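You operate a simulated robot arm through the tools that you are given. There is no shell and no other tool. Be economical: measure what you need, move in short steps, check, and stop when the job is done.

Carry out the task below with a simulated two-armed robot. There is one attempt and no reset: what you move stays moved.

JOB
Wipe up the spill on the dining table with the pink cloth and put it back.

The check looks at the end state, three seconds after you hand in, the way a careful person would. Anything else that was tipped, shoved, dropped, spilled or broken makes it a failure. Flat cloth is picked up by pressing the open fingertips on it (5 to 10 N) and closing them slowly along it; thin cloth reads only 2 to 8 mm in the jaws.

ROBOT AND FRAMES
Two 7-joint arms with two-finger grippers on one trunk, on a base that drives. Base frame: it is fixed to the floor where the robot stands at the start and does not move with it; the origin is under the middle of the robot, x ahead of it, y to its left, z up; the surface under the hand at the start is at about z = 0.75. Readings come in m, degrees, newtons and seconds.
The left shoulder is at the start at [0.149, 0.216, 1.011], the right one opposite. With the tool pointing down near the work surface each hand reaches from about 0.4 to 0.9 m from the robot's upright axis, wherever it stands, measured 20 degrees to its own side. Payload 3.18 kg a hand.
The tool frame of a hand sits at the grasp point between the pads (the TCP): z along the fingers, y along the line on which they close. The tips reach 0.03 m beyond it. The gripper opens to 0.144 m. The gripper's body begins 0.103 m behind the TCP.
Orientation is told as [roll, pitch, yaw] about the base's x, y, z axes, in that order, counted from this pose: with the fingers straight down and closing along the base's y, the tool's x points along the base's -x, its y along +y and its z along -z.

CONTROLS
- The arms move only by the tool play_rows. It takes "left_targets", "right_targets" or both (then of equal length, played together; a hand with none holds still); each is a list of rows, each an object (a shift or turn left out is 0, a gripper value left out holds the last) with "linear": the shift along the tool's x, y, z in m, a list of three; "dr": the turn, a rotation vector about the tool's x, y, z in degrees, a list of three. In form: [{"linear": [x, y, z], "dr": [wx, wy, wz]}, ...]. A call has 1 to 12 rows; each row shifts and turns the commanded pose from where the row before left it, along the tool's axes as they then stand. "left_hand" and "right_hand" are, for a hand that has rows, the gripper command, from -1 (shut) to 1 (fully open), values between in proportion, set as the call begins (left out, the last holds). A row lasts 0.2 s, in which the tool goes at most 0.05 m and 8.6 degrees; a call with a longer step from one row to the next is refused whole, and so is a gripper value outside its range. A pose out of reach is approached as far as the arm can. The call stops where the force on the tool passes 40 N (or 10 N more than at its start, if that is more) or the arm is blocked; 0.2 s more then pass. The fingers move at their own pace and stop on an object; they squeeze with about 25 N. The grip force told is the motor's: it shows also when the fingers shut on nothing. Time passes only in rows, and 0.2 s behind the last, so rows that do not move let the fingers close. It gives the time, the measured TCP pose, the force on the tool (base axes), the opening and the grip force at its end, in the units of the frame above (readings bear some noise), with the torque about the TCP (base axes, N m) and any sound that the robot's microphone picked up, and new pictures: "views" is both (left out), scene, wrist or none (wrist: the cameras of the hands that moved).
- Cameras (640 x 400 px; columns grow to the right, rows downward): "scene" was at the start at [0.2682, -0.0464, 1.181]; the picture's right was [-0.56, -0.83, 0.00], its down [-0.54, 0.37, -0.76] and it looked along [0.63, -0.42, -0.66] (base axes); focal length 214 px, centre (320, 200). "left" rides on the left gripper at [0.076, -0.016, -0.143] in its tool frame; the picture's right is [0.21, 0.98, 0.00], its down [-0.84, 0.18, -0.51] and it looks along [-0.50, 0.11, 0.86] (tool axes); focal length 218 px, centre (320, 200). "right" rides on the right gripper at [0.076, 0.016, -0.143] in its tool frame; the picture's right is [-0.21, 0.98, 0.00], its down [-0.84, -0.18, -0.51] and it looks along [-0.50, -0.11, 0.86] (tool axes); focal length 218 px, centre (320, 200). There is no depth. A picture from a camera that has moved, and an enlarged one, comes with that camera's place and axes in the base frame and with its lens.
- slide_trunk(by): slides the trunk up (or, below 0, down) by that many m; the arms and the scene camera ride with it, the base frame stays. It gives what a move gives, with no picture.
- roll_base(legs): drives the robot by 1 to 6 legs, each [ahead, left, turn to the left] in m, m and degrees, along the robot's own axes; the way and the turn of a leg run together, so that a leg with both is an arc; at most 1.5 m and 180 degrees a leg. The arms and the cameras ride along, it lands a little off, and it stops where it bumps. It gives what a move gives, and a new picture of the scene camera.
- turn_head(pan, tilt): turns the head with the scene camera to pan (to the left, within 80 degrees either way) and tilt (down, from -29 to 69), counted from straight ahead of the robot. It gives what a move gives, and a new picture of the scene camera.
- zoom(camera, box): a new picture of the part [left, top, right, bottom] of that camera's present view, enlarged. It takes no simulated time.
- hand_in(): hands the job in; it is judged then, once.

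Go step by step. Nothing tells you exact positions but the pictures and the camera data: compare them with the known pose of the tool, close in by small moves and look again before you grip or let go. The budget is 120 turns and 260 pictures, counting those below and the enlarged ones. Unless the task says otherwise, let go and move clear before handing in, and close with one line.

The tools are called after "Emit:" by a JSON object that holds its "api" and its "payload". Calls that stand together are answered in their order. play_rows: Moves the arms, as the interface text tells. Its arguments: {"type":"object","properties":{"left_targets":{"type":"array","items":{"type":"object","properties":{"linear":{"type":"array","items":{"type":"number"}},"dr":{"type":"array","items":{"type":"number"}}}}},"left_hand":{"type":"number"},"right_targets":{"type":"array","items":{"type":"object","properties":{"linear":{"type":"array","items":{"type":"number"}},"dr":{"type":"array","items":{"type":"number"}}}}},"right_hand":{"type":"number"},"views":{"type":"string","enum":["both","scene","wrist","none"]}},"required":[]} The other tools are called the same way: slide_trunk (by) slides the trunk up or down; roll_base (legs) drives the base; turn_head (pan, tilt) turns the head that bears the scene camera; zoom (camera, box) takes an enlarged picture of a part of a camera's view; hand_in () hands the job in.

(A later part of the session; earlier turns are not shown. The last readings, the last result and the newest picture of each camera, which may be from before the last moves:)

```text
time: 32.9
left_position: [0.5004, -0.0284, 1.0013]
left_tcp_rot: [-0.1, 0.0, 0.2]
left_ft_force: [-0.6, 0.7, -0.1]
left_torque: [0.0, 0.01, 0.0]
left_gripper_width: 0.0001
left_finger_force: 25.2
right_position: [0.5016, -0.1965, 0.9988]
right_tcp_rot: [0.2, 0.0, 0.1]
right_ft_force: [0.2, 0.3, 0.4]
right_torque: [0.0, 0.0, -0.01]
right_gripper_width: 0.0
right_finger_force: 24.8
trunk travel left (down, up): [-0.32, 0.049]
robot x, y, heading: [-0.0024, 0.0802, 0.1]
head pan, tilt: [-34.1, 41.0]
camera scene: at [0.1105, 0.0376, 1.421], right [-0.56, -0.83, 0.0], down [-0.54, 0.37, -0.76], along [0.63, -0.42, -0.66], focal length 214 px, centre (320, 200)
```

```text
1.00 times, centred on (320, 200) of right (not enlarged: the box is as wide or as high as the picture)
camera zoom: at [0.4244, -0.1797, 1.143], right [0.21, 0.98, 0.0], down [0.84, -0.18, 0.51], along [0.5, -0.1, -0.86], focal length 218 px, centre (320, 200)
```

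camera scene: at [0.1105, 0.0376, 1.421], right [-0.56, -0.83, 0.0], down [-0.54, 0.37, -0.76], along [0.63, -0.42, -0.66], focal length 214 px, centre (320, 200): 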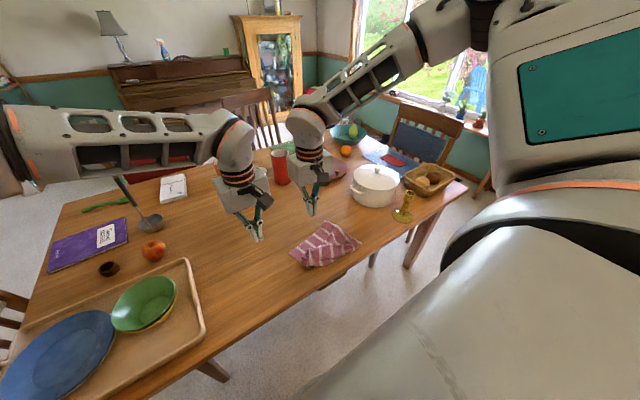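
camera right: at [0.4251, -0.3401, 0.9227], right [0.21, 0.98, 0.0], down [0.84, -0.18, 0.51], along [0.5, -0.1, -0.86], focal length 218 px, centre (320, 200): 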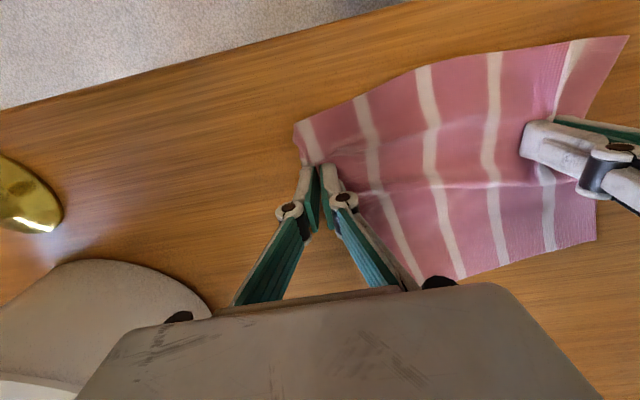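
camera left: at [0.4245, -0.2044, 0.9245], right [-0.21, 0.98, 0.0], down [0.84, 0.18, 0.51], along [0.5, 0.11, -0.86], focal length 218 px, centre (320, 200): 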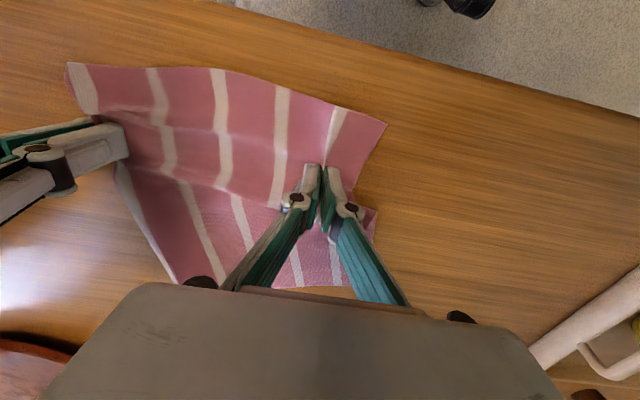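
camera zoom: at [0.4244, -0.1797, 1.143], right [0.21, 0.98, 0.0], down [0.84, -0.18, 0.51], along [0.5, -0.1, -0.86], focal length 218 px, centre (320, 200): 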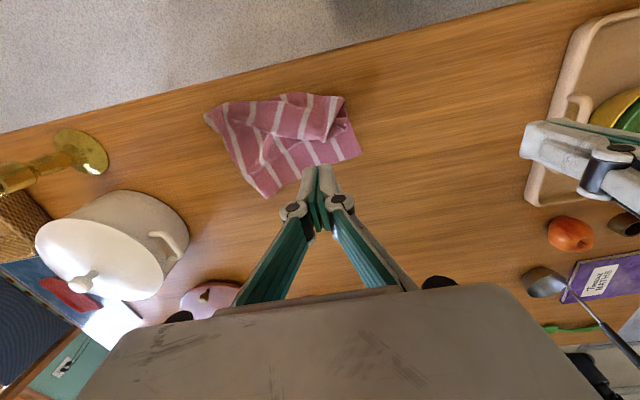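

The near part of the cloth is folded over on top. Lifting the far edge with both hands should let it unfold by hanging. I'll raise the hands, drive right 0.12 m, lower the trunk again, and turn the right hand 90° so the two hands fit side by side.

Emit:
{"api": "roll_base", "payload": {"legs": [[0, -0.12, 0]]}}

Emit:
{"api": "play_rows", "payload": {"right_targets": [{"dr": [0, 0, -8.2]}, {"dr": [0, 0, -8.2]}, {"dr": [0, 0, -8.2]}, {"dr": [0, 0, -8.2]}, {"dr": [0, 0, -8.2]}, {"dr": [0, 0, -8.2]}, {"dr": [0, 0, -8.2]}, {"dr": [0, 0, -8.2]}, {"dr": [0, 0, -8.2]}, {"dr": [0, 0, -8.2]}, {"dr": [0, 0, -8]}, {}], "left_targets": [{"linear": [0, 0, -0.03]}, {"linear": [0, 0, -0.03]}, {"linear": [0, 0, -0.03]}, {}, {}, {}, {}, {}, {}, {}, {}, {}], "right_hand": -0.3, "left_hand": -0.3, "views": "both"}}

```text
time: 34.6
left_position: [0.5013, -0.15, 1.0005]
left_tcp_rot: [-0.1, 0.1, 0.3]
left_ft_force: [-1.0, 0.4, 0.2]
left_torque: [0.0, 0.01, -0.03]
left_gripper_width: 0.0
left_finger_force: 24.7
right_position: [0.5018, -0.3175, 0.9993]
right_tcp_rot: [0.0, 0.0, 0.0]
right_ft_force: [-0.6, 0.5, 0.1]
right_torque: [0.02, 0.04, 0.01]
right_gripper_width: 0.0
right_finger_force: 25.2
trunk travel left (down, up): [-0.32, 0.049]
robot x, y, heading: [0.002, -0.0384, 0.3]
head pan, tilt: [-34.1, 41.0]
camera scene: at [0.1109, -0.0839, 1.421], right [-0.56, -0.83, 0.0], down [-0.54, 0.37, -0.76], along [0.63, -0.42, -0.66], focal length 214 px, centre (320, 200)
```

scene: 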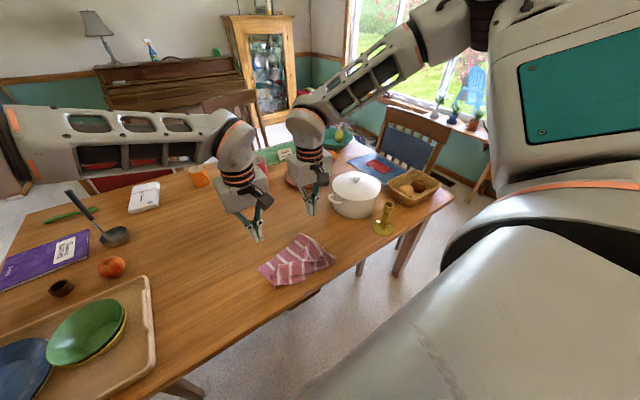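

```text
time: 37.4
left_position: [0.5054, -0.1341, 1.0607]
left_tcp_rot: [0.8, 3.1, 2.1]
left_ft_force: [0.6, 0.2, 0.0]
left_torque: [-0.03, -0.02, 0.01]
left_gripper_width: 0.0505
left_finger_force: 0.0
right_position: [0.4983, -0.317, 0.998]
right_tcp_rot: [0.0, -0.2, 26.5]
right_ft_force: [-0.3, 0.0, -0.6]
right_torque: [-0.04, 0.03, -0.01]
right_gripper_width: 0.0505
right_finger_force: 0.1
right hand out of reach, approached as far as the arm can: row 4, 5, 6, 7, 8, 9, 10, 11
trunk travel left (down, up): [-0.32, 0.049]
robot x, y, heading: [-0.0009, -0.0398, 0.0]
head pan, tilt: [-34.1, 41.0]
stopped in row 12 (left hand): the arm was blocked; the commanded pose is now the measured one
camera scene: at [0.111, -0.083, 1.421], right [-0.56, -0.83, 0.0], down [-0.54, 0.37, -0.76], along [0.63, -0.42, -0.66], focal length 214 px, centre (320, 200)
camera right: at [0.4209, -0.3374, 1.1422], right [-0.25, 0.97, 0.0], down [0.83, 0.21, 0.51], along [0.49, 0.13, -0.86], focal length 218 px, centre (320, 200)
camera left: at [0.4377, -0.1549, 1.2072], right [-0.24, 0.97, 0.02], down [0.86, 0.2, 0.46], along [0.44, 0.13, -0.89], focal length 218 px, centre (320, 200)
```

scene: 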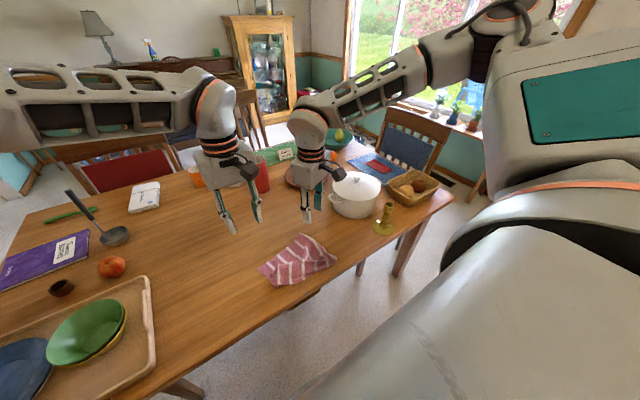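
right: 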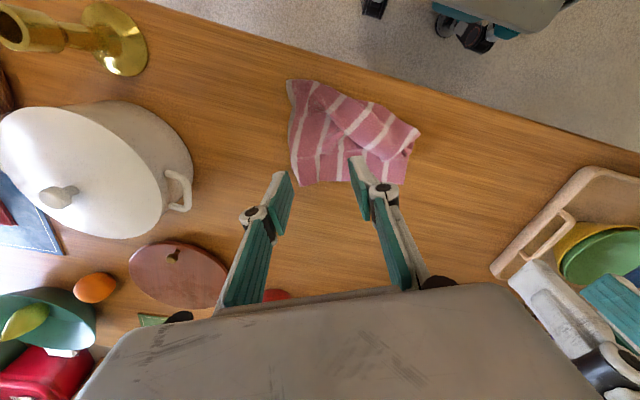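
left: 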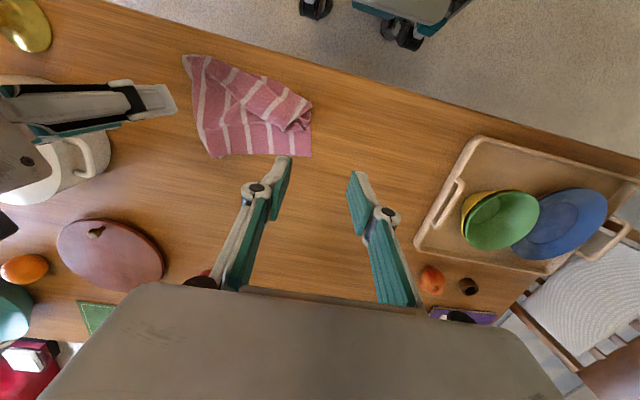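

The right hand can't yaw that way, and the arms brushed each other. I'll restore both hands to straight down with a narrow opening so they fit. I'll put them over the two far corners, then lower the trunk.

Emit:
{"api": "play_rows", "payload": {"right_targets": [{"dr": [0, 0, 6.6], "linear": [0, 0, -0.015]}, {"dr": [0, 0, 6.6], "linear": [0, 0, -0.015]}, {"dr": [0, 0, 6.6], "linear": [0, 0, -0.015]}, {"dr": [0, 0, 6.7], "linear": [0, 0, -0.015]}, {"linear": [-0.027, 0, 0]}, {"linear": [-0.027, 0, 0]}, {"linear": [-0.027, 0, 0]}, {}], "left_targets": [{"dr": [0.8, -3.1, 2.1]}, {}, {}, {}, {"linear": [-0.012, -0.008, 0]}, {"linear": [-0.012, -0.008, 0]}, {"linear": [-0.012, -0.008, 0]}, {}], "right_hand": -0.583, "left_hand": -0.583, "views": "none"}}

Emit:
{"api": "slide_trunk", "payload": {"by": -0.22}}

Emit:
{"api": "play_rows", "payload": {"right_targets": [{}], "left_targets": [{}], "views": "both"}}

```text
time: 39.4
left_position: [0.5654, -0.1326, 1.0695]
left_tcp_rot: [-1.7, 0.4, 3.5]
left_ft_force: [0.6, -0.8, 0.3]
left_torque: [0.03, 0.02, 0.01]
left_gripper_width: 0.0303
left_finger_force: 0.0
right_position: [0.5805, -0.3188, 1.0587]
right_tcp_rot: [0.1, -0.1, 0.0]
right_ft_force: [-0.1, 0.3, -0.5]
right_torque: [-0.01, 0.03, -0.03]
right_gripper_width: 0.0302
right_finger_force: 0.2
trunk travel left (down, up): [-0.32, 0.049]
robot x, y, heading: [0.0013, -0.0379, 0.2]
head pan, tilt: [-34.1, 41.0]
stopped in row 8 (left hand): the arm was blocked; the commanded pose is now the measured one
```

```text
time: 41.7
left_position: [0.5629, -0.1352, 0.8532]
left_tcp_rot: [-1.7, -0.1, 3.2]
left_ft_force: [-0.3, 0.9, 0.1]
left_torque: [-0.01, -0.02, -0.01]
left_gripper_width: 0.0301
left_finger_force: 0.1
right_position: [0.579, -0.3177, 0.8406]
right_tcp_rot: [0.2, -0.2, 0.0]
right_ft_force: [0.2, -0.6, 0.1]
right_torque: [-0.01, -0.04, 0.02]
right_gripper_width: 0.0301
right_finger_force: 0.1
trunk travel left (down, up): [-0.1, 0.269]
robot x, y, heading: [-0.0002, -0.0354, 0.3]
head pan, tilt: [-34.1, 41.0]
```

```text
time: 42.1
left_position: [0.564, -0.1349, 0.8514]
left_tcp_rot: [-1.7, 0.2, 3.2]
left_ft_force: [-0.4, 0.2, -0.3]
left_torque: [0.02, -0.02, -0.01]
left_gripper_width: 0.0301
left_finger_force: 0.0
right_position: [0.5795, -0.3186, 0.8393]
right_tcp_rot: [0.0, -0.3, 0.0]
right_ft_force: [0.3, -0.8, 0.8]
right_torque: [0.03, 0.04, 0.0]
right_gripper_width: 0.0302
right_finger_force: 0.0
trunk travel left (down, up): [-0.1, 0.269]
robot x, y, heading: [-0.0046, -0.0406, 0.0]
head pan, tilt: [-34.1, 41.0]
camera scene: at [0.2683, -0.0829, 1.181], right [-0.56, -0.83, 0.0], down [-0.54, 0.37, -0.76], along [0.63, -0.42, -0.66], focal length 214 px, centre (320, 200)
camera right: at [0.5012, -0.3014, 0.983], right [0.21, 0.98, 0.0], down [0.84, -0.18, 0.51], along [0.5, -0.1, -0.86], focal length 218 px, centre (320, 200)
camera left: at [0.4886, -0.1518, 0.9948], right [-0.26, 0.96, -0.03], down [0.83, 0.24, 0.5], along [0.49, 0.11, -0.87], focal length 218 px, centre (320, 200)
```

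scene: 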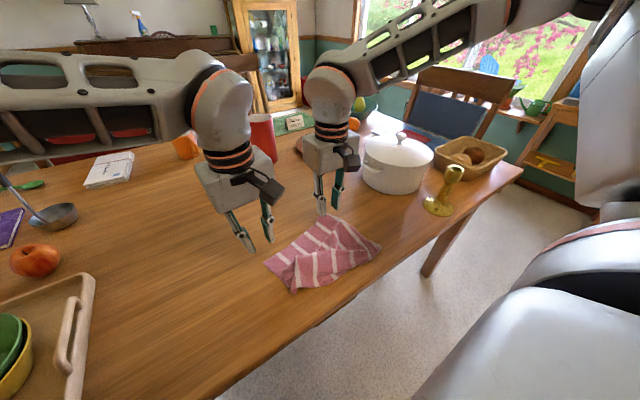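
right: 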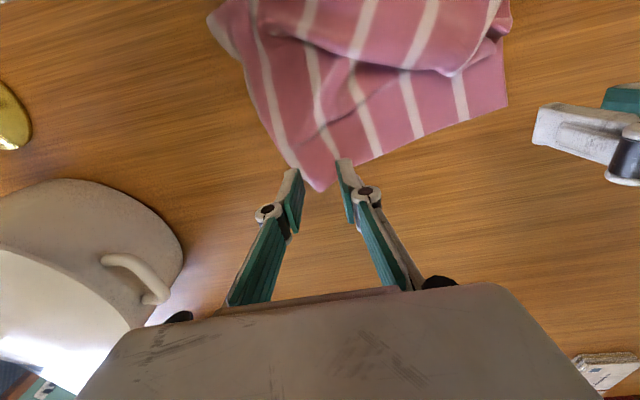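
left: 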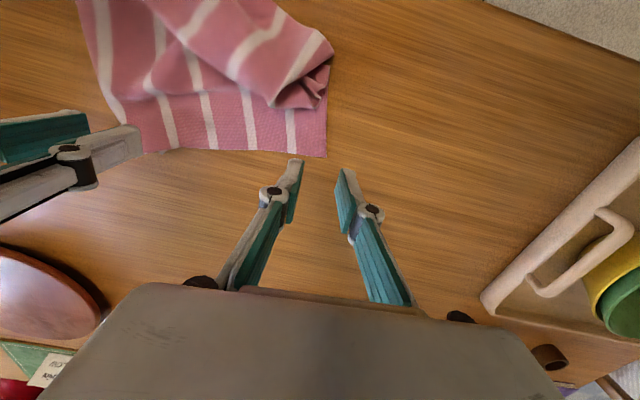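

The hands are now straight above the two far corners, A ≈ (0.62, −0.33) and B ≈ (0.57, −0.13). I'll fix the left hand's tilt and bring it to corner B, checking that it isn't blocked.

Emit:
{"api": "play_rows", "payload": {"right_targets": [{"linear": [0.004, -0.002, 0]}, {}, {}, {}], "left_targets": [{"dr": [-1.7, -0.2, 3.2]}, {"linear": [0.005, -0.01, 0]}, {"linear": [0.005, -0.01, 0]}, {}], "views": "none"}}

```text
time: 43.1
left_position: [0.5543, -0.1547, 0.8511]
left_tcp_rot: [0.1, -0.1, 0.0]
left_ft_force: [-0.1, 0.0, -0.4]
left_torque: [0.04, 0.01, -0.02]
left_gripper_width: 0.0301
left_finger_force: 0.1
right_position: [0.5752, -0.3199, 0.8389]
right_tcp_rot: [0.1, -0.1, -0.1]
right_ft_force: [0.3, -0.3, 1.3]
right_torque: [0.0, 0.0, 0.01]
right_gripper_width: 0.0305
right_finger_force: 0.0
trunk travel left (down, up): [-0.1, 0.269]
robot x, y, heading: [0.0026, -0.0374, 0.3]
head pan, tilt: [-34.1, 41.0]
```

There was no blocking this time. I'll lower both hands to just above the cloth and look.

Emit:
{"api": "play_rows", "payload": {"right_targets": [{"linear": [0, 0, 0.018]}, {"linear": [0, 0, 0.018]}, {"linear": [0, 0, 0.015]}, {}], "left_targets": [{"linear": [0, 0, 0.022]}, {"linear": [0, 0, 0.022]}, {"linear": [0, 0, 0.019]}, {}], "views": "both"}}

```text
time: 44.1
left_position: [0.5534, -0.1537, 0.7913]
left_tcp_rot: [0.1, -0.1, 0.0]
left_ft_force: [0.8, -0.3, 0.2]
left_torque: [-0.03, -0.01, 0.0]
left_gripper_width: 0.0303
left_finger_force: 0.0
right_position: [0.5748, -0.3189, 0.7877]
right_tcp_rot: [0.1, -0.2, 0.1]
right_ft_force: [-0.2, 0.7, -0.2]
right_torque: [-0.02, -0.03, 0.01]
right_gripper_width: 0.0299
right_finger_force: 0.0
trunk travel left (down, up): [-0.1, 0.269]
robot x, y, heading: [0.0022, -0.0342, 0.1]
head pan, tilt: [-34.1, 41.0]
camera scene: at [0.2679, -0.0829, 1.1812], right [-0.56, -0.83, 0.0], down [-0.54, 0.37, -0.76], along [0.63, -0.42, -0.66], focal length 214 px, centre (320, 200)
camera right: at [0.4971, -0.3024, 0.9319], right [0.21, 0.98, 0.0], down [0.84, -0.18, 0.51], along [0.5, -0.1, -0.86], focal length 218 px, centre (320, 200)
camera left: at [0.4769, -0.1709, 0.9329], right [-0.21, 0.98, 0.0], down [0.84, 0.18, 0.51], along [0.5, 0.11, -0.86], focal length 218 px, centre (320, 200)
```

scene: 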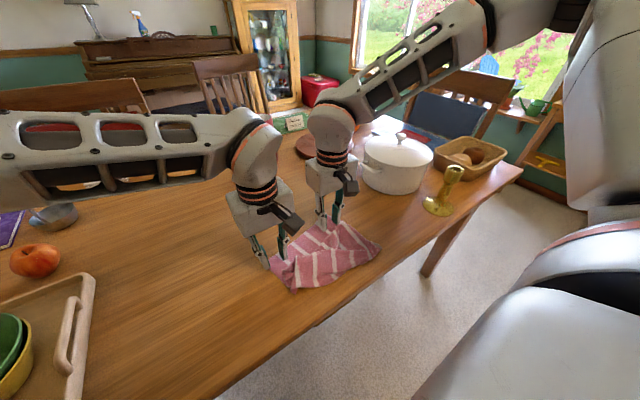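
right: 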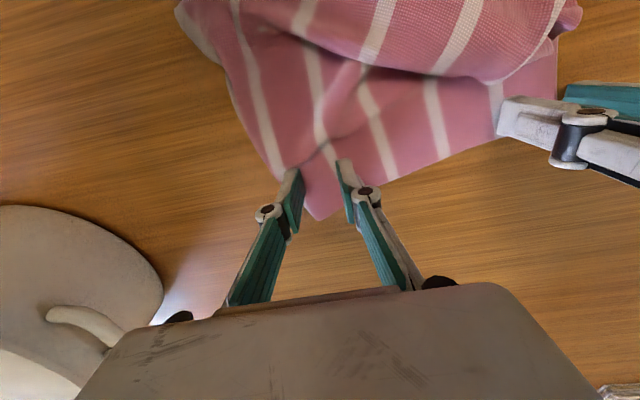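
left: 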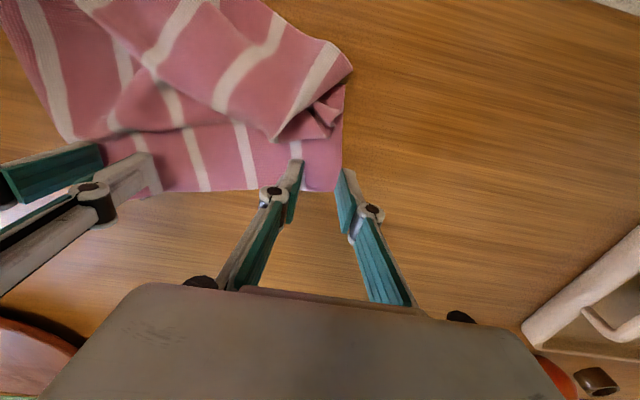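

The left outer finger is at the cloth edge. I'll nudge the left inward and the right slightly toward the robot, then press down.

Emit:
{"api": "play_rows", "payload": {"right_targets": [{"linear": [0.008, 0, 0]}, {"linear": [0, 0, 0.003]}, {"linear": [0, 0, 0.003]}, {"linear": [0, 0, 0.002]}, {}], "left_targets": [{"linear": [0.003, -0.006, 0]}, {"linear": [0, 0, 0.005]}, {"linear": [0, 0, 0.003]}, {"linear": [0, 0, 0.003]}, {}], "views": "none"}}

```text
time: 45.3
left_position: [0.5551, -0.161, 0.7897]
left_tcp_rot: [-1.1, -0.4, 0.6]
left_ft_force: [0.0, 1.0, -0.1]
left_torque: [-0.01, 0.0, -0.03]
left_gripper_width: 0.0303
left_finger_force: 0.0
right_position: [0.5675, -0.3177, 0.7831]
right_tcp_rot: [0.1, -0.4, 0.0]
right_ft_force: [-2.2, -0.9, 14.1]
right_torque: [-0.36, -0.01, 0.01]
right_gripper_width: 0.0299
right_finger_force: 0.0
trunk travel left (down, up): [-0.1, 0.269]
robot x, y, heading: [0.0001, -0.0371, 0.1]
head pan, tilt: [-34.1, 41.0]
```

The hands are touching each other, so I'll widen the gap a little: lift the right slightly, shift it outward, and square up the left.

Emit:
{"api": "play_rows", "payload": {"right_targets": [{"linear": [0, 0, -0.004]}, {"linear": [0, -0.006, 0]}, {"linear": [0, 0, 0.002]}, {"linear": [0, 0, 0.001]}, {}], "left_targets": [{"linear": [0, 0.002, 0]}, {}, {}, {}, {}], "views": "none"}}

```text
time: 46.5
left_position: [0.5545, -0.1574, 0.784]
left_tcp_rot: [-0.8, 0.0, 0.6]
left_ft_force: [0.2, 0.4, 0.2]
left_torque: [0.02, 0.0, 0.03]
left_gripper_width: 0.0304
left_finger_force: 0.1
right_position: [0.5674, -0.3254, 0.7817]
right_tcp_rot: [0.1, -0.2, -0.1]
right_ft_force: [-0.6, 0.2, 8.5]
right_torque: [-0.17, 0.0, -0.02]
right_gripper_width: 0.0294
right_finger_force: 0.1
trunk travel left (down, up): [-0.1, 0.269]
robot x, y, heading: [0.0018, -0.0398, 0.1]
head pan, tilt: [-34.1, 41.0]
```

Emit:
{"api": "play_rows", "payload": {"left_targets": [{"linear": [0, 0, 0.002]}, {"linear": [0, 0, 0.0015]}, {}], "right_targets": [{}, {}, {}], "views": "wrist"}}

```text
time: 47.3
left_position: [0.555, -0.1579, 0.7821]
left_tcp_rot: [-0.9, -0.2, 0.8]
left_ft_force: [0.1, 0.1, -0.5]
left_torque: [0.03, -0.01, 0.0]
left_gripper_width: 0.0302
left_finger_force: 0.1
right_position: [0.5671, -0.3249, 0.7822]
right_tcp_rot: [0.1, -0.2, 0.0]
right_ft_force: [-0.8, 0.3, 9.8]
right_torque: [-0.22, 0.02, -0.05]
right_gripper_width: 0.0295
right_finger_force: 0.0
trunk travel left (down, up): [-0.1, 0.269]
robot x, y, heading: [-0.0006, -0.0369, 0.3]
head pan, tilt: [-34.1, 41.0]
camera right: at [0.4893, -0.3086, 0.9256], right [0.21, 0.98, 0.0], down [0.84, -0.18, 0.51], along [0.5, -0.11, -0.86], focal length 218 px, centre (320, 200)
camera left: at [0.4791, -0.1731, 0.9245], right [-0.22, 0.98, -0.02], down [0.84, 0.2, 0.51], along [0.5, 0.1, -0.86], focal length 218 px, centre (320, 200)
```

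right: 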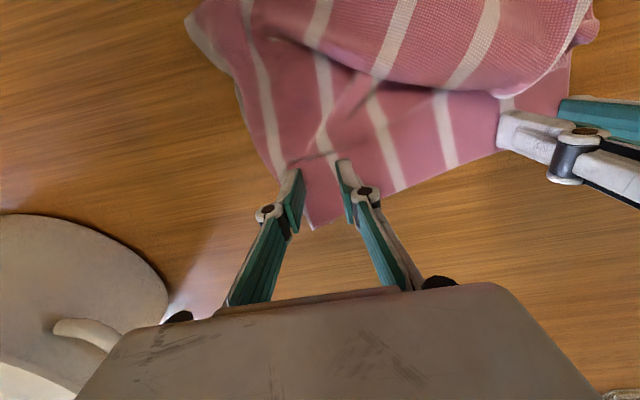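
left: 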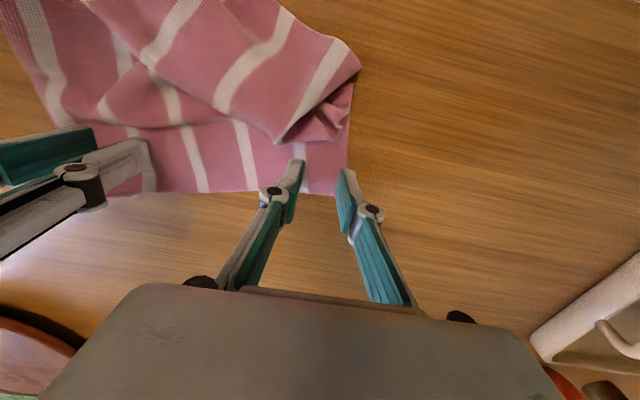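

Emit:
{"api": "play_rows", "payload": {"left_targets": [{"linear": [0.002, -0.004, 0]}, {"linear": [0, 0, 0.0015]}, {"linear": [0, 0, 0.001]}, {}], "right_targets": [{}, {}, {}, {}], "views": "none"}}

```text
time: 48.3
left_position: [0.5585, -0.1579, 0.7817]
left_tcp_rot: [-1.4, -0.2, 1.3]
left_ft_force: [0.7, 0.1, 7.2]
left_torque: [0.16, -0.01, -0.04]
left_gripper_width: 0.0296
left_finger_force: 0.1
right_position: [0.5663, -0.3256, 0.7813]
right_tcp_rot: [0.1, -0.2, 0.0]
right_ft_force: [0.5, 0.9, 8.0]
right_torque: [-0.12, -0.04, -0.01]
right_gripper_width: 0.0297
right_finger_force: 0.0
trunk travel left (down, up): [-0.1, 0.269]
robot x, y, heading: [0.0012, -0.038, 0.4]
head pan, tilt: [-34.1, 41.0]
```

Both hands are pressing at 7–8 N with the fingers just inside the edges. I'll close slowly.

Emit:
{"api": "play_rows", "payload": {"left_targets": [{}, {}], "right_targets": [{}, {}], "left_hand": -0.75, "right_hand": -0.75, "views": "none"}}

Emit:
{"api": "play_rows", "payload": {"left_targets": [{}, {}, {}], "right_targets": [{}, {}, {}], "left_hand": -1, "right_hand": -1, "views": "wrist"}}

```text
time: 48.9
left_position: [0.5561, -0.1581, 0.7792]
left_tcp_rot: [-1.3, 0.0, 1.3]
left_ft_force: [-0.8, -1.0, 6.0]
left_torque: [0.04, -0.02, 0.02]
left_gripper_width: 0.0171
left_finger_force: 0.1
right_position: [0.5661, -0.3263, 0.7811]
right_tcp_rot: [0.1, -0.2, 0.0]
right_ft_force: [0.2, -1.9, 5.9]
right_torque: [-0.14, -0.03, 0.01]
right_gripper_width: 0.0182
right_finger_force: 0.4
trunk travel left (down, up): [-0.1, 0.269]
robot x, y, heading: [-0.0019, -0.0366, 0.1]
head pan, tilt: [-34.1, 41.0]
```

```text
time: 49.7
left_position: [0.5572, -0.159, 0.7798]
left_tcp_rot: [-1.2, 0.1, 1.4]
left_ft_force: [-0.3, -1.2, 3.9]
left_torque: [-0.04, -0.02, -0.01]
left_gripper_width: 0.0037
left_finger_force: 31.9
right_position: [0.5678, -0.3264, 0.7797]
right_tcp_rot: [0.0, 0.0, 0.0]
right_ft_force: [0.1, 0.3, 0.8]
right_torque: [0.0, 0.02, -0.01]
right_gripper_width: 0.0
right_finger_force: 23.1
trunk travel left (down, up): [-0.1, 0.269]
robot x, y, heading: [0.0015, -0.0381, 0.2]
head pan, tilt: [-34.1, 41.0]
camera right: at [0.4896, -0.309, 0.9247], right [0.21, 0.98, 0.0], down [0.84, -0.18, 0.51], along [0.5, -0.1, -0.86], focal length 218 px, centre (320, 200)
camera left: at [0.4814, -0.1744, 0.922], right [-0.23, 0.97, -0.02], down [0.84, 0.21, 0.5], along [0.49, 0.1, -0.86], focal length 218 px, centre (320, 200)
```

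right: 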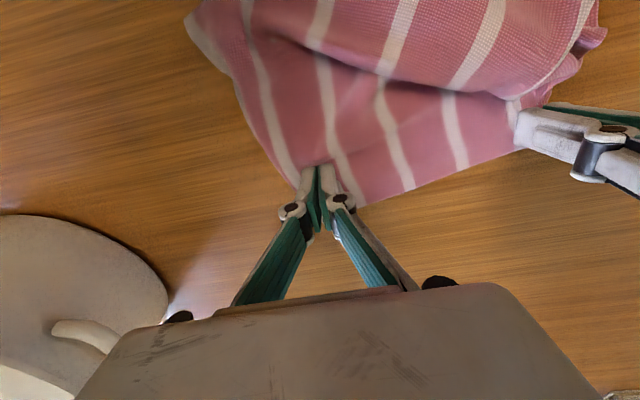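
left: 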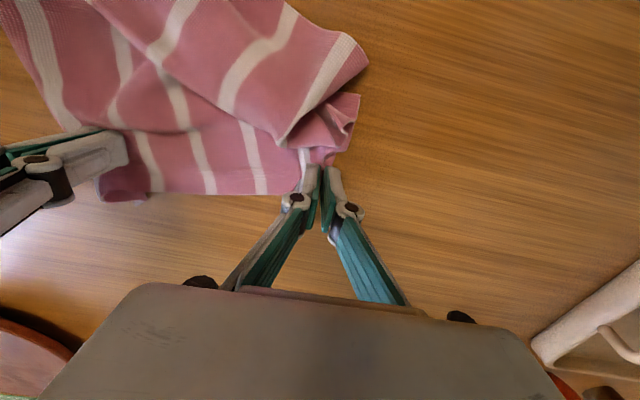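

The left hand holds corner B (3.7 mm), but the right slipped off. I'll use the right fingertips as a pin on corner A and pull the left hand outward. That straightens the far edge and opens the gap between the hands.

Emit:
{"api": "play_rows", "payload": {"right_targets": [{"linear": [0, 0.004, 0.002]}, {"linear": [0, 0, 0.002]}, {}, {}, {}, {}, {}], "left_targets": [{"linear": [0, 0, -0.002]}, {}, {"linear": [0, 0.01, 0]}, {"linear": [0, 0.01, 0]}, {"linear": [0, 0.01, 0]}, {"linear": [0, 0.01, 0]}, {}], "views": "wrist"}}

```text
time: 51.1
left_position: [0.5496, -0.1343, 0.7785]
left_tcp_rot: [-1.0, -0.4, -0.6]
left_ft_force: [2.3, -13.7, 10.5]
left_torque: [-0.36, -0.05, 0.06]
left_gripper_width: 0.0025
left_finger_force: 24.8
right_position: [0.5652, -0.3172, 0.779]
right_tcp_rot: [0.3, -0.3, 0.4]
right_ft_force: [-3.9, 13.0, 11.0]
right_torque: [0.27, 0.02, 0.13]
right_gripper_width: 0.0014
right_finger_force: 24.5
trunk travel left (down, up): [-0.1, 0.269]
robot x, y, heading: [-0.0054, -0.0371, 0.3]
head pan, tilt: [-34.1, 41.0]
stopped in row 6 (left hand): the force on the tool passed its limit at 43 N (the readings are from after the stop); the commanded pose is now the measured one
camera right: at [0.4876, -0.3027, 0.9225], right [0.2, 0.98, 0.01], down [0.84, -0.18, 0.51], along [0.5, -0.1, -0.86], focal length 218 px, centre (320, 200)
camera left: at [0.4706, -0.1475, 0.9204], right [-0.2, 0.98, -0.02], down [0.84, 0.18, 0.51], along [0.5, 0.09, -0.86], focal length 218 px, centre (320, 200)
```

right: 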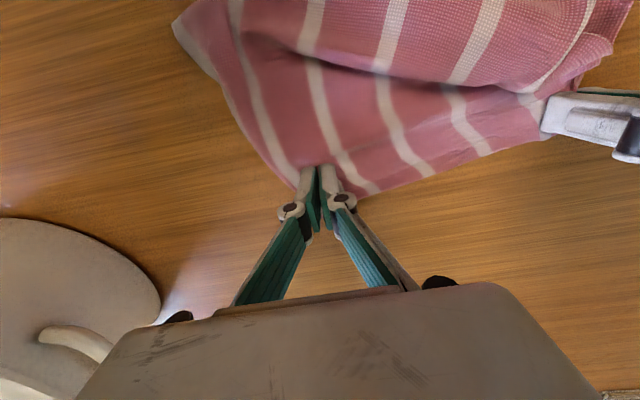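
left: 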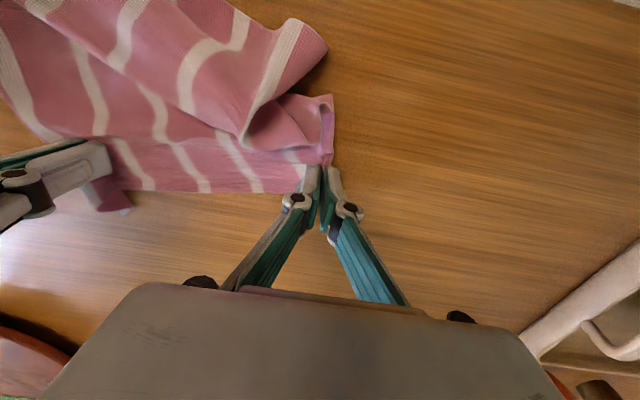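

The far edge is now taut and the gap is 0.18 m. I'll relax the tension, lift and reopen the right hand, shift it inward 15 mm, and regrip.

Emit:
{"api": "play_rows", "payload": {"right_targets": [{"linear": [0, 0, -0.005]}, {"linear": [0, 0.004, -0.005]}, {"linear": [0, 0.006, 0]}, {"linear": [0, 0.006, 0]}, {}], "left_targets": [{"linear": [0, -0.003, -0.002]}, {}, {}, {}, {}], "right_hand": -0.444, "views": "none"}}

Emit:
{"api": "play_rows", "payload": {"right_targets": [{"linear": [0, 0, 0.004]}, {"linear": [0, 0, 0.003]}, {}], "views": "wrist"}}

```text
time: 52.3
left_position: [0.549, -0.1355, 0.7787]
left_tcp_rot: [-0.6, -0.3, -0.3]
left_ft_force: [0.9, -0.2, 7.0]
left_torque: [-0.09, 0.03, -0.01]
left_gripper_width: 0.0024
left_finger_force: 21.1
right_position: [0.5671, -0.3039, 0.7881]
right_tcp_rot: [0.2, -0.2, 0.2]
right_ft_force: [-0.7, 0.5, 0.6]
right_torque: [0.0, -0.03, -0.01]
right_gripper_width: 0.0404
right_finger_force: 0.1
trunk travel left (down, up): [-0.1, 0.269]
robot x, y, heading: [0.0027, -0.0349, -0.1]
head pan, tilt: [-34.1, 41.0]
```

```text
time: 53.1
left_position: [0.5482, -0.1347, 0.7801]
left_tcp_rot: [-0.5, -0.4, -0.5]
left_ft_force: [-0.1, 0.1, 0.7]
left_torque: [-0.01, 0.0, -0.02]
left_gripper_width: 0.0012
left_finger_force: 20.1
right_position: [0.566, -0.3035, 0.7816]
right_tcp_rot: [0.2, -0.5, 0.2]
right_ft_force: [-3.0, -1.2, 18.2]
right_torque: [-0.54, 0.07, -0.06]
right_gripper_width: 0.0409
right_finger_force: 0.9
trunk travel left (down, up): [-0.1, 0.269]
robot x, y, heading: [0.0007, -0.0373, 0.1]
head pan, tilt: [-34.1, 41.0]
camera right: at [0.4877, -0.2871, 0.9258], right [0.21, 0.98, 0.01], down [0.84, -0.18, 0.51], along [0.5, -0.1, -0.86], focal length 218 px, centre (320, 200)
```

right: 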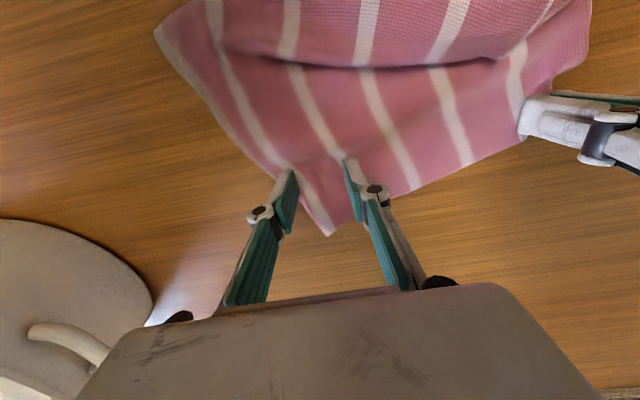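

The right fingers are on a flat single layer near corner A. I'll close in small stages, keeping the pressure on.

Emit:
{"api": "play_rows", "payload": {"right_targets": [{"linear": [0, 0.003, -0.001]}, {}], "right_hand": -0.6, "views": "none"}}

Emit:
{"api": "play_rows", "payload": {"right_targets": [{}, {}], "right_hand": -0.75, "views": "none"}}

Emit:
{"api": "play_rows", "payload": {"right_targets": [{"linear": [0, 0, 0.0005]}, {}], "right_hand": -0.87, "views": "wrist"}}

```text
time: 53.7
left_position: [0.5475, -0.1344, 0.7799]
left_tcp_rot: [-0.6, -0.3, -0.3]
left_ft_force: [-0.3, -1.0, 2.7]
left_torque: [0.04, -0.01, 0.0]
left_gripper_width: 0.0042
left_finger_force: 30.1
right_position: [0.5652, -0.3002, 0.782]
right_tcp_rot: [0.4, -0.2, 0.2]
right_ft_force: [1.1, -0.4, 11.1]
right_torque: [-0.22, 0.0, 0.05]
right_gripper_width: 0.0289
right_finger_force: 0.2
trunk travel left (down, up): [-0.1, 0.269]
robot x, y, heading: [0.0004, -0.039, -0.0]
head pan, tilt: [-34.1, 41.0]
```

```text
time: 54.3
left_position: [0.5488, -0.135, 0.778]
left_tcp_rot: [-0.6, -0.2, -0.3]
left_ft_force: [-1.9, 0.1, 7.6]
left_torque: [-0.16, 0.01, 0.03]
left_gripper_width: 0.0027
left_finger_force: 28.6
right_position: [0.5649, -0.2994, 0.7814]
right_tcp_rot: [0.2, -0.1, 0.1]
right_ft_force: [1.2, 0.7, 7.6]
right_torque: [-0.07, 0.02, -0.02]
right_gripper_width: 0.0172
right_finger_force: 0.0
trunk travel left (down, up): [-0.1, 0.269]
robot x, y, heading: [-0.0, -0.0389, 0.3]
head pan, tilt: [-34.1, 41.0]
```

```text
time: 54.9
left_position: [0.5491, -0.1344, 0.7796]
left_tcp_rot: [-0.6, -0.2, -0.4]
left_ft_force: [0.3, -2.4, 1.6]
left_torque: [-0.06, 0.02, 0.0]
left_gripper_width: 0.0019
left_finger_force: 22.5
right_position: [0.5647, -0.3, 0.7806]
right_tcp_rot: [0.3, -0.2, 0.2]
right_ft_force: [0.6, 2.3, 5.6]
right_torque: [0.0, 0.03, 0.03]
right_gripper_width: 0.0086
right_finger_force: 0.1
trunk travel left (down, up): [-0.1, 0.269]
robot x, y, heading: [0.0002, -0.0379, 0.2]
head pan, tilt: [-34.1, 41.0]
camera right: at [0.4881, -0.2851, 0.9244], right [0.21, 0.98, 0.01], down [0.84, -0.18, 0.51], along [0.5, -0.1, -0.86], focal length 218 px, centre (320, 200)
```

right: 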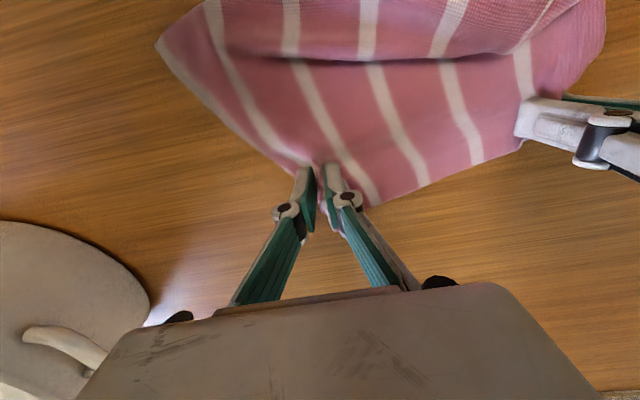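

A ridge is forming between the right fingers, so I'll shut them fully. Then a small lift will test the grip.

Emit:
{"api": "play_rows", "payload": {"right_targets": [{}, {}, {}], "right_hand": -1, "views": "none"}}

Emit:
{"api": "play_rows", "payload": {"right_targets": [{"linear": [0, 0.002, -0.01]}, {"linear": [0, 0, -0.015]}, {"linear": [0, 0, -0.015]}, {}], "left_targets": [{"linear": [0, 0, -0.01]}, {"linear": [0, 0, -0.015]}, {"linear": [0, 0, -0.015]}, {}], "views": "both"}}

```text
time: 55.7
left_position: [0.5477, -0.1363, 0.7784]
left_tcp_rot: [-0.6, -0.4, -0.4]
left_ft_force: [0.5, -0.8, 12.4]
left_torque: [-0.2, 0.0, -0.01]
left_gripper_width: 0.0028
left_finger_force: 28.5
right_position: [0.5662, -0.3003, 0.7814]
right_tcp_rot: [0.1, -0.3, 0.0]
right_ft_force: [-0.2, 2.9, 1.8]
right_torque: [0.08, 0.0, 0.0]
right_gripper_width: 0.0031
right_finger_force: 20.5
trunk travel left (down, up): [-0.1, 0.269]
robot x, y, heading: [-0.001, -0.0341, 0.4]
head pan, tilt: [-34.1, 41.0]
```

```text
time: 56.7
left_position: [0.5488, -0.1346, 0.8186]
left_tcp_rot: [-0.6, -0.2, -0.3]
left_ft_force: [-0.5, -1.5, -0.9]
left_torque: [0.0, 0.02, -0.02]
left_gripper_width: 0.0047
left_finger_force: 31.6
right_position: [0.5659, -0.3001, 0.8196]
right_tcp_rot: [0.3, -0.1, 0.1]
right_ft_force: [-1.2, 0.3, -1.2]
right_torque: [-0.01, 0.04, -0.01]
right_gripper_width: 0.005
right_finger_force: 25.7
trunk travel left (down, up): [-0.1, 0.269]
robot x, y, heading: [-0.0003, -0.0371, 0.2]
head pan, tilt: [-34.1, 41.0]
camera scene: at [0.2687, -0.0829, 1.1807], right [-0.56, -0.83, 0.0], down [-0.54, 0.37, -0.76], along [0.63, -0.42, -0.66], focal length 214 px, centre (320, 200)
camera right: at [0.488, -0.2836, 0.9643], right [0.21, 0.98, 0.0], down [0.84, -0.18, 0.51], along [0.5, -0.1, -0.86], focal length 218 px, centre (320, 200)
camera left: at [0.4716, -0.1493, 0.9608], right [-0.2, 0.98, -0.01], down [0.84, 0.18, 0.51], along [0.5, 0.09, -0.86], focal length 218 px, centre (320, 200)
```

scene: 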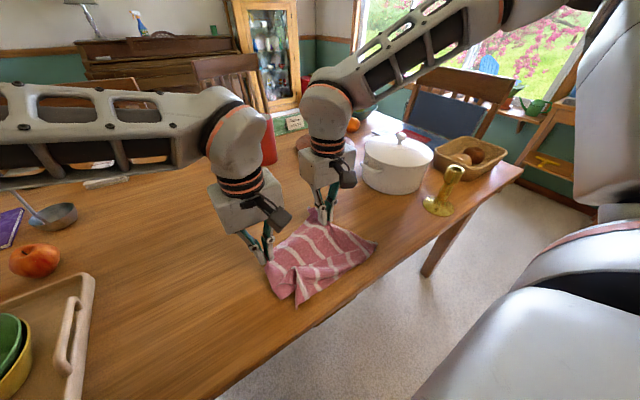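
right: 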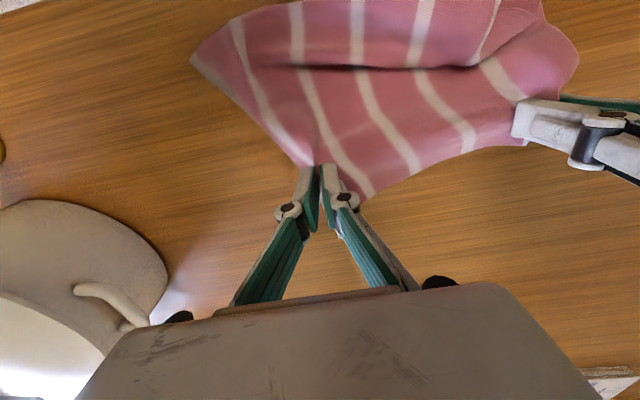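
left: 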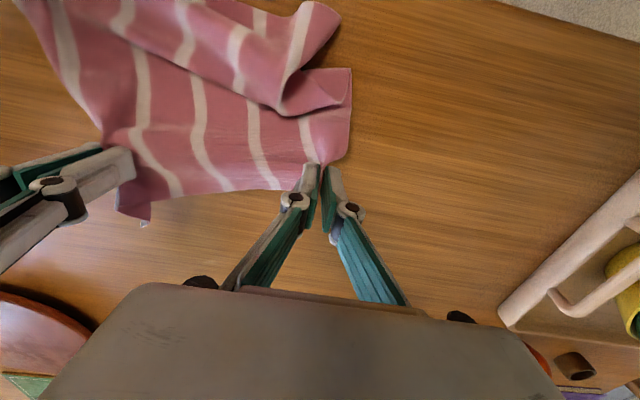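

Both hands hold the cloth off the table. I'll keep lifting gently so the flap unfolds by its own weight.

Emit:
{"api": "play_rows", "payload": {"right_targets": [{"linear": [0, 0, -0.02]}, {"linear": [0, 0, -0.02]}, {"linear": [0, 0, -0.02]}, {"linear": [0, 0, -0.02]}, {"linear": [0, 0, -0.02]}, {"linear": [0, 0, -0.02]}, {"linear": [0, 0, -0.02]}, {"linear": [0, 0, -0.02]}, {"linear": [0, 0, -0.02]}, {}], "left_targets": [{"linear": [0, 0, -0.02]}, {"linear": [0, 0, -0.02]}, {"linear": [0, 0, -0.02]}, {"linear": [0, 0, -0.02]}, {"linear": [0, 0, -0.02]}, {"linear": [0, 0, -0.02]}, {"linear": [0, 0, -0.02]}, {"linear": [0, 0, -0.02]}, {"linear": [0, 0, -0.02]}, {}], "views": "both"}}

```text
time: 58.9
left_position: [0.5463, -0.132, 0.998]
left_tcp_rot: [-0.6, -0.3, -0.4]
left_ft_force: [0.1, 1.8, -0.6]
left_torque: [0.27, -0.01, -0.06]
left_gripper_width: 0.0011
left_finger_force: 19.5
right_position: [0.5638, -0.3002, 1.001]
right_tcp_rot: [0.3, -0.1, 0.2]
right_ft_force: [0.6, 5.3, 3.6]
right_torque: [0.3, -0.06, 0.04]
right_gripper_width: 0.0004
right_finger_force: 22.6
trunk travel left (down, up): [-0.1, 0.269]
robot x, y, heading: [-0.0027, -0.042, 0.2]
head pan, tilt: [-34.1, 41.0]
camera scene: at [0.2689, -0.0831, 1.1806], right [-0.56, -0.83, 0.0], down [-0.54, 0.37, -0.76], along [0.63, -0.42, -0.66], focal length 214 px, centre (320, 200)
camera right: at [0.4878, -0.2847, 1.1442], right [0.21, 0.98, 0.01], down [0.84, -0.18, 0.51], along [0.5, -0.1, -0.86], focal length 218 px, centre (320, 200)
camera left: at [0.4698, -0.1468, 1.1404], right [-0.2, 0.98, -0.01], down [0.84, 0.18, 0.51], along [0.5, 0.09, -0.86], focal length 218 px, centre (320, 200)
```

scene: 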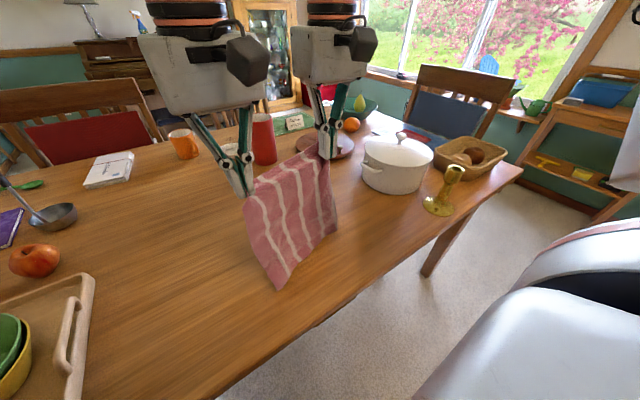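
right: 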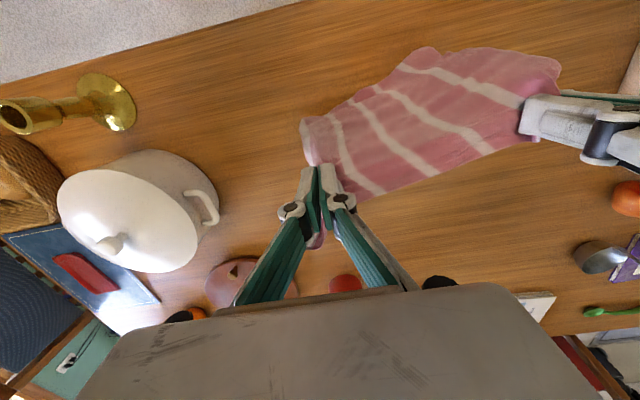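
left: 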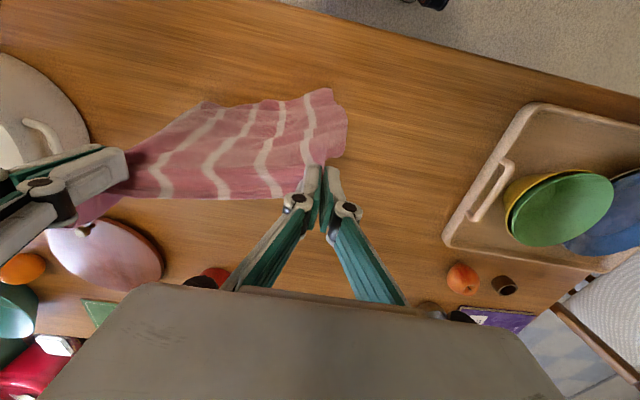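

The cloth now hangs fully unfolded. I'll check the table where the spill was before I put the cloth back.

Emit:
{"api": "zoom", "payload": {"camera": "right", "box": [220, 60, 380, 160]}}

Emit:
{"api": "zoom", "payload": {"camera": "scene", "box": [300, 180, 420, 255]}}

Emit:
{"api": "zoom", "payload": {"camera": "left", "box": [30, 70, 190, 170]}}

```text
4.00 times, centred on (300, 110) of right
camera zoom: at [0.4878, -0.2847, 1.1442], right [0.21, 0.98, 0.01], down [0.84, -0.18, 0.51], along [0.5, -0.1, -0.86], focal length 873 px, centre (400, 560)
```

zoom: 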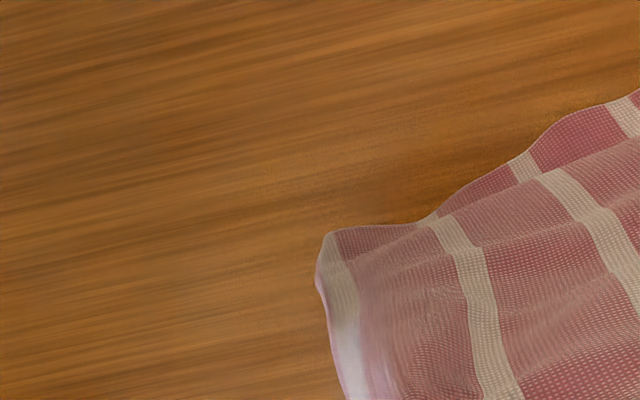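

```text
5.33 times, centred on (360, 218) of scene
camera zoom: at [0.2689, -0.0831, 1.1806], right [-0.56, -0.83, 0.0], down [-0.54, 0.37, -0.76], along [0.63, -0.42, -0.66], focal length 1144 px, centre (107, 107)
```

zoom: 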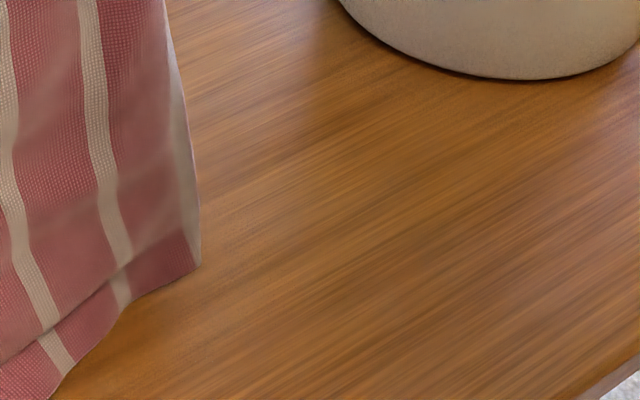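

```text
4.00 times, centred on (110, 120) of left
camera zoom: at [0.4698, -0.1468, 1.1404], right [-0.2, 0.98, -0.01], down [0.84, 0.18, 0.51], along [0.5, 0.09, -0.86], focal length 873 px, centre (1160, 520)
```

zoom: 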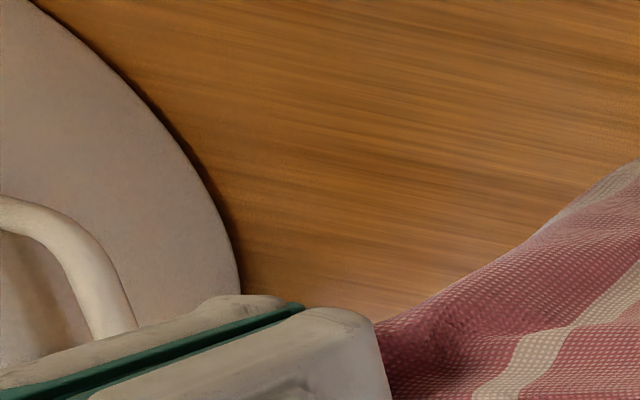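

The visible part of the spill area looks clean. I'll raise a little more and drive left 0.17 m, carrying the cloth back toward its place. Then I can check the spill area in full.

Emit:
{"api": "play_rows", "payload": {"right_targets": [{"linear": [0, 0, -0.015]}, {"linear": [0, 0, -0.015]}, {"linear": [0, 0, -0.01]}, {}], "left_targets": [{"linear": [0, 0, -0.015]}, {"linear": [0, 0, -0.015]}, {"linear": [0, 0, -0.01]}, {}], "views": "none"}}

Emit:
{"api": "roll_base", "payload": {"legs": [[0, 0.17, 0]]}}

Emit:
{"api": "zoom", "payload": {"camera": "right", "box": [100, 20, 420, 220]}}

```text
time: 59.9
left_position: [0.5474, -0.1323, 1.0377]
left_tcp_rot: [-0.6, -0.3, -0.4]
left_ft_force: [0.0, -1.0, 0.6]
left_torque: [0.0, 0.03, -0.06]
left_gripper_width: 0.0026
left_finger_force: 22.1
right_position: [0.5656, -0.2994, 1.0415]
right_tcp_rot: [0.2, -0.1, 0.1]
right_ft_force: [0.7, 1.4, -1.4]
right_torque: [0.01, 0.01, 0.02]
right_gripper_width: 0.0031
right_finger_force: 27.8
trunk travel left (down, up): [-0.1, 0.269]
robot x, y, heading: [-0.0008, -0.035, -0.0]
head pan, tilt: [-34.1, 41.0]
```

```text
time: 62.0
left_position: [0.5459, 0.0389, 1.0381]
left_tcp_rot: [-0.5, -0.3, -0.4]
left_ft_force: [0.6, -0.9, -0.4]
left_torque: [-0.04, 0.0, 0.0]
left_gripper_width: 0.0045
left_finger_force: 23.5
right_position: [0.5651, -0.129, 1.0423]
right_tcp_rot: [0.3, 0.0, 0.1]
right_ft_force: [0.4, 0.1, 0.9]
right_torque: [-0.02, 0.02, -0.01]
right_gripper_width: 0.0018
right_finger_force: 25.0
trunk travel left (down, up): [-0.1, 0.269]
robot x, y, heading: [-0.0003, 0.1317, 0.1]
head pan, tilt: [-34.1, 41.0]
camera scene: at [0.2679, 0.0878, 1.181], right [-0.56, -0.83, 0.0], down [-0.54, 0.37, -0.76], along [0.63, -0.42, -0.66], focal length 214 px, centre (320, 200)
```

scene: 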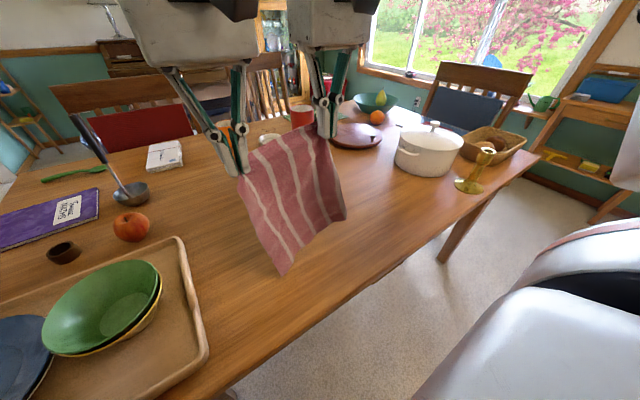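

```text
2.00 times, centred on (260, 120) of right
camera zoom: at [0.4874, -0.1128, 1.1855], right [0.21, 0.98, 0.0], down [0.84, -0.18, 0.51], along [0.5, -0.1, -0.86], focal length 436 px, centre (440, 360)
```

zoom: 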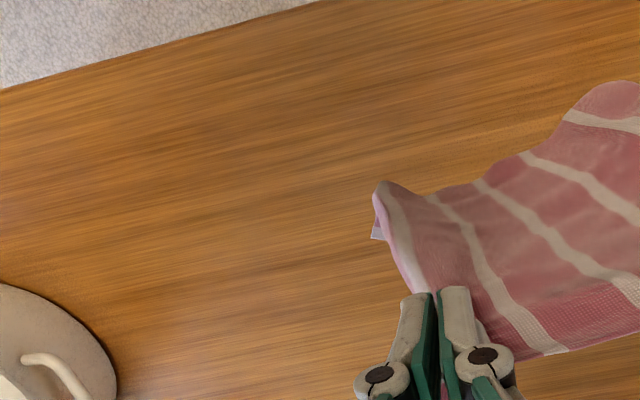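

The spill location (around the middle of this view) looks nearly clean. I'll zoom in to be sure.

Emit:
{"api": "zoom", "payload": {"camera": "right", "box": [165, 80, 293, 160]}}

Emit:
{"api": "zoom", "payload": {"camera": "scene", "box": [330, 150, 458, 230]}}

```text
5.00 times, centred on (229, 120) of right
camera zoom: at [0.4874, -0.1128, 1.1855], right [0.21, 0.98, 0.0], down [0.84, -0.18, 0.51], along [0.5, -0.1, -0.86], focal length 1091 px, centre (775, 600)
```

zoom: 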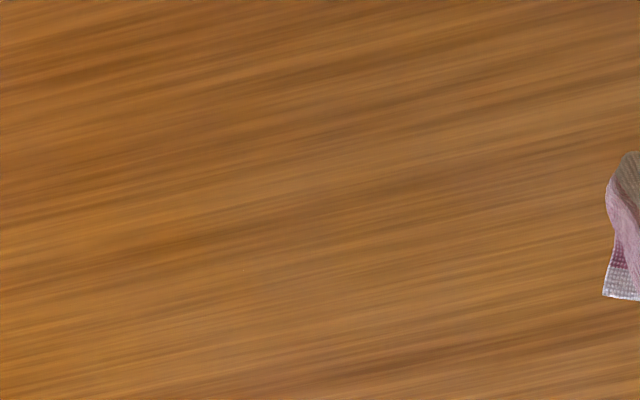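

```text
5.00 times, centred on (394, 190) of scene
camera zoom: at [0.2679, 0.0878, 1.181], right [-0.56, -0.83, 0.0], down [-0.54, 0.37, -0.76], along [0.63, -0.42, -0.66], focal length 1072 px, centre (-50, 250)
```

zoom: 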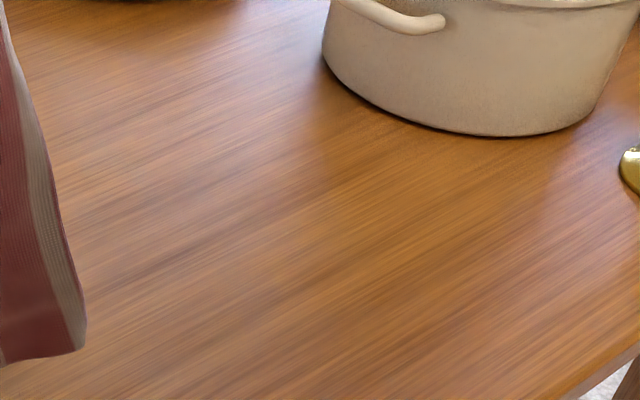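

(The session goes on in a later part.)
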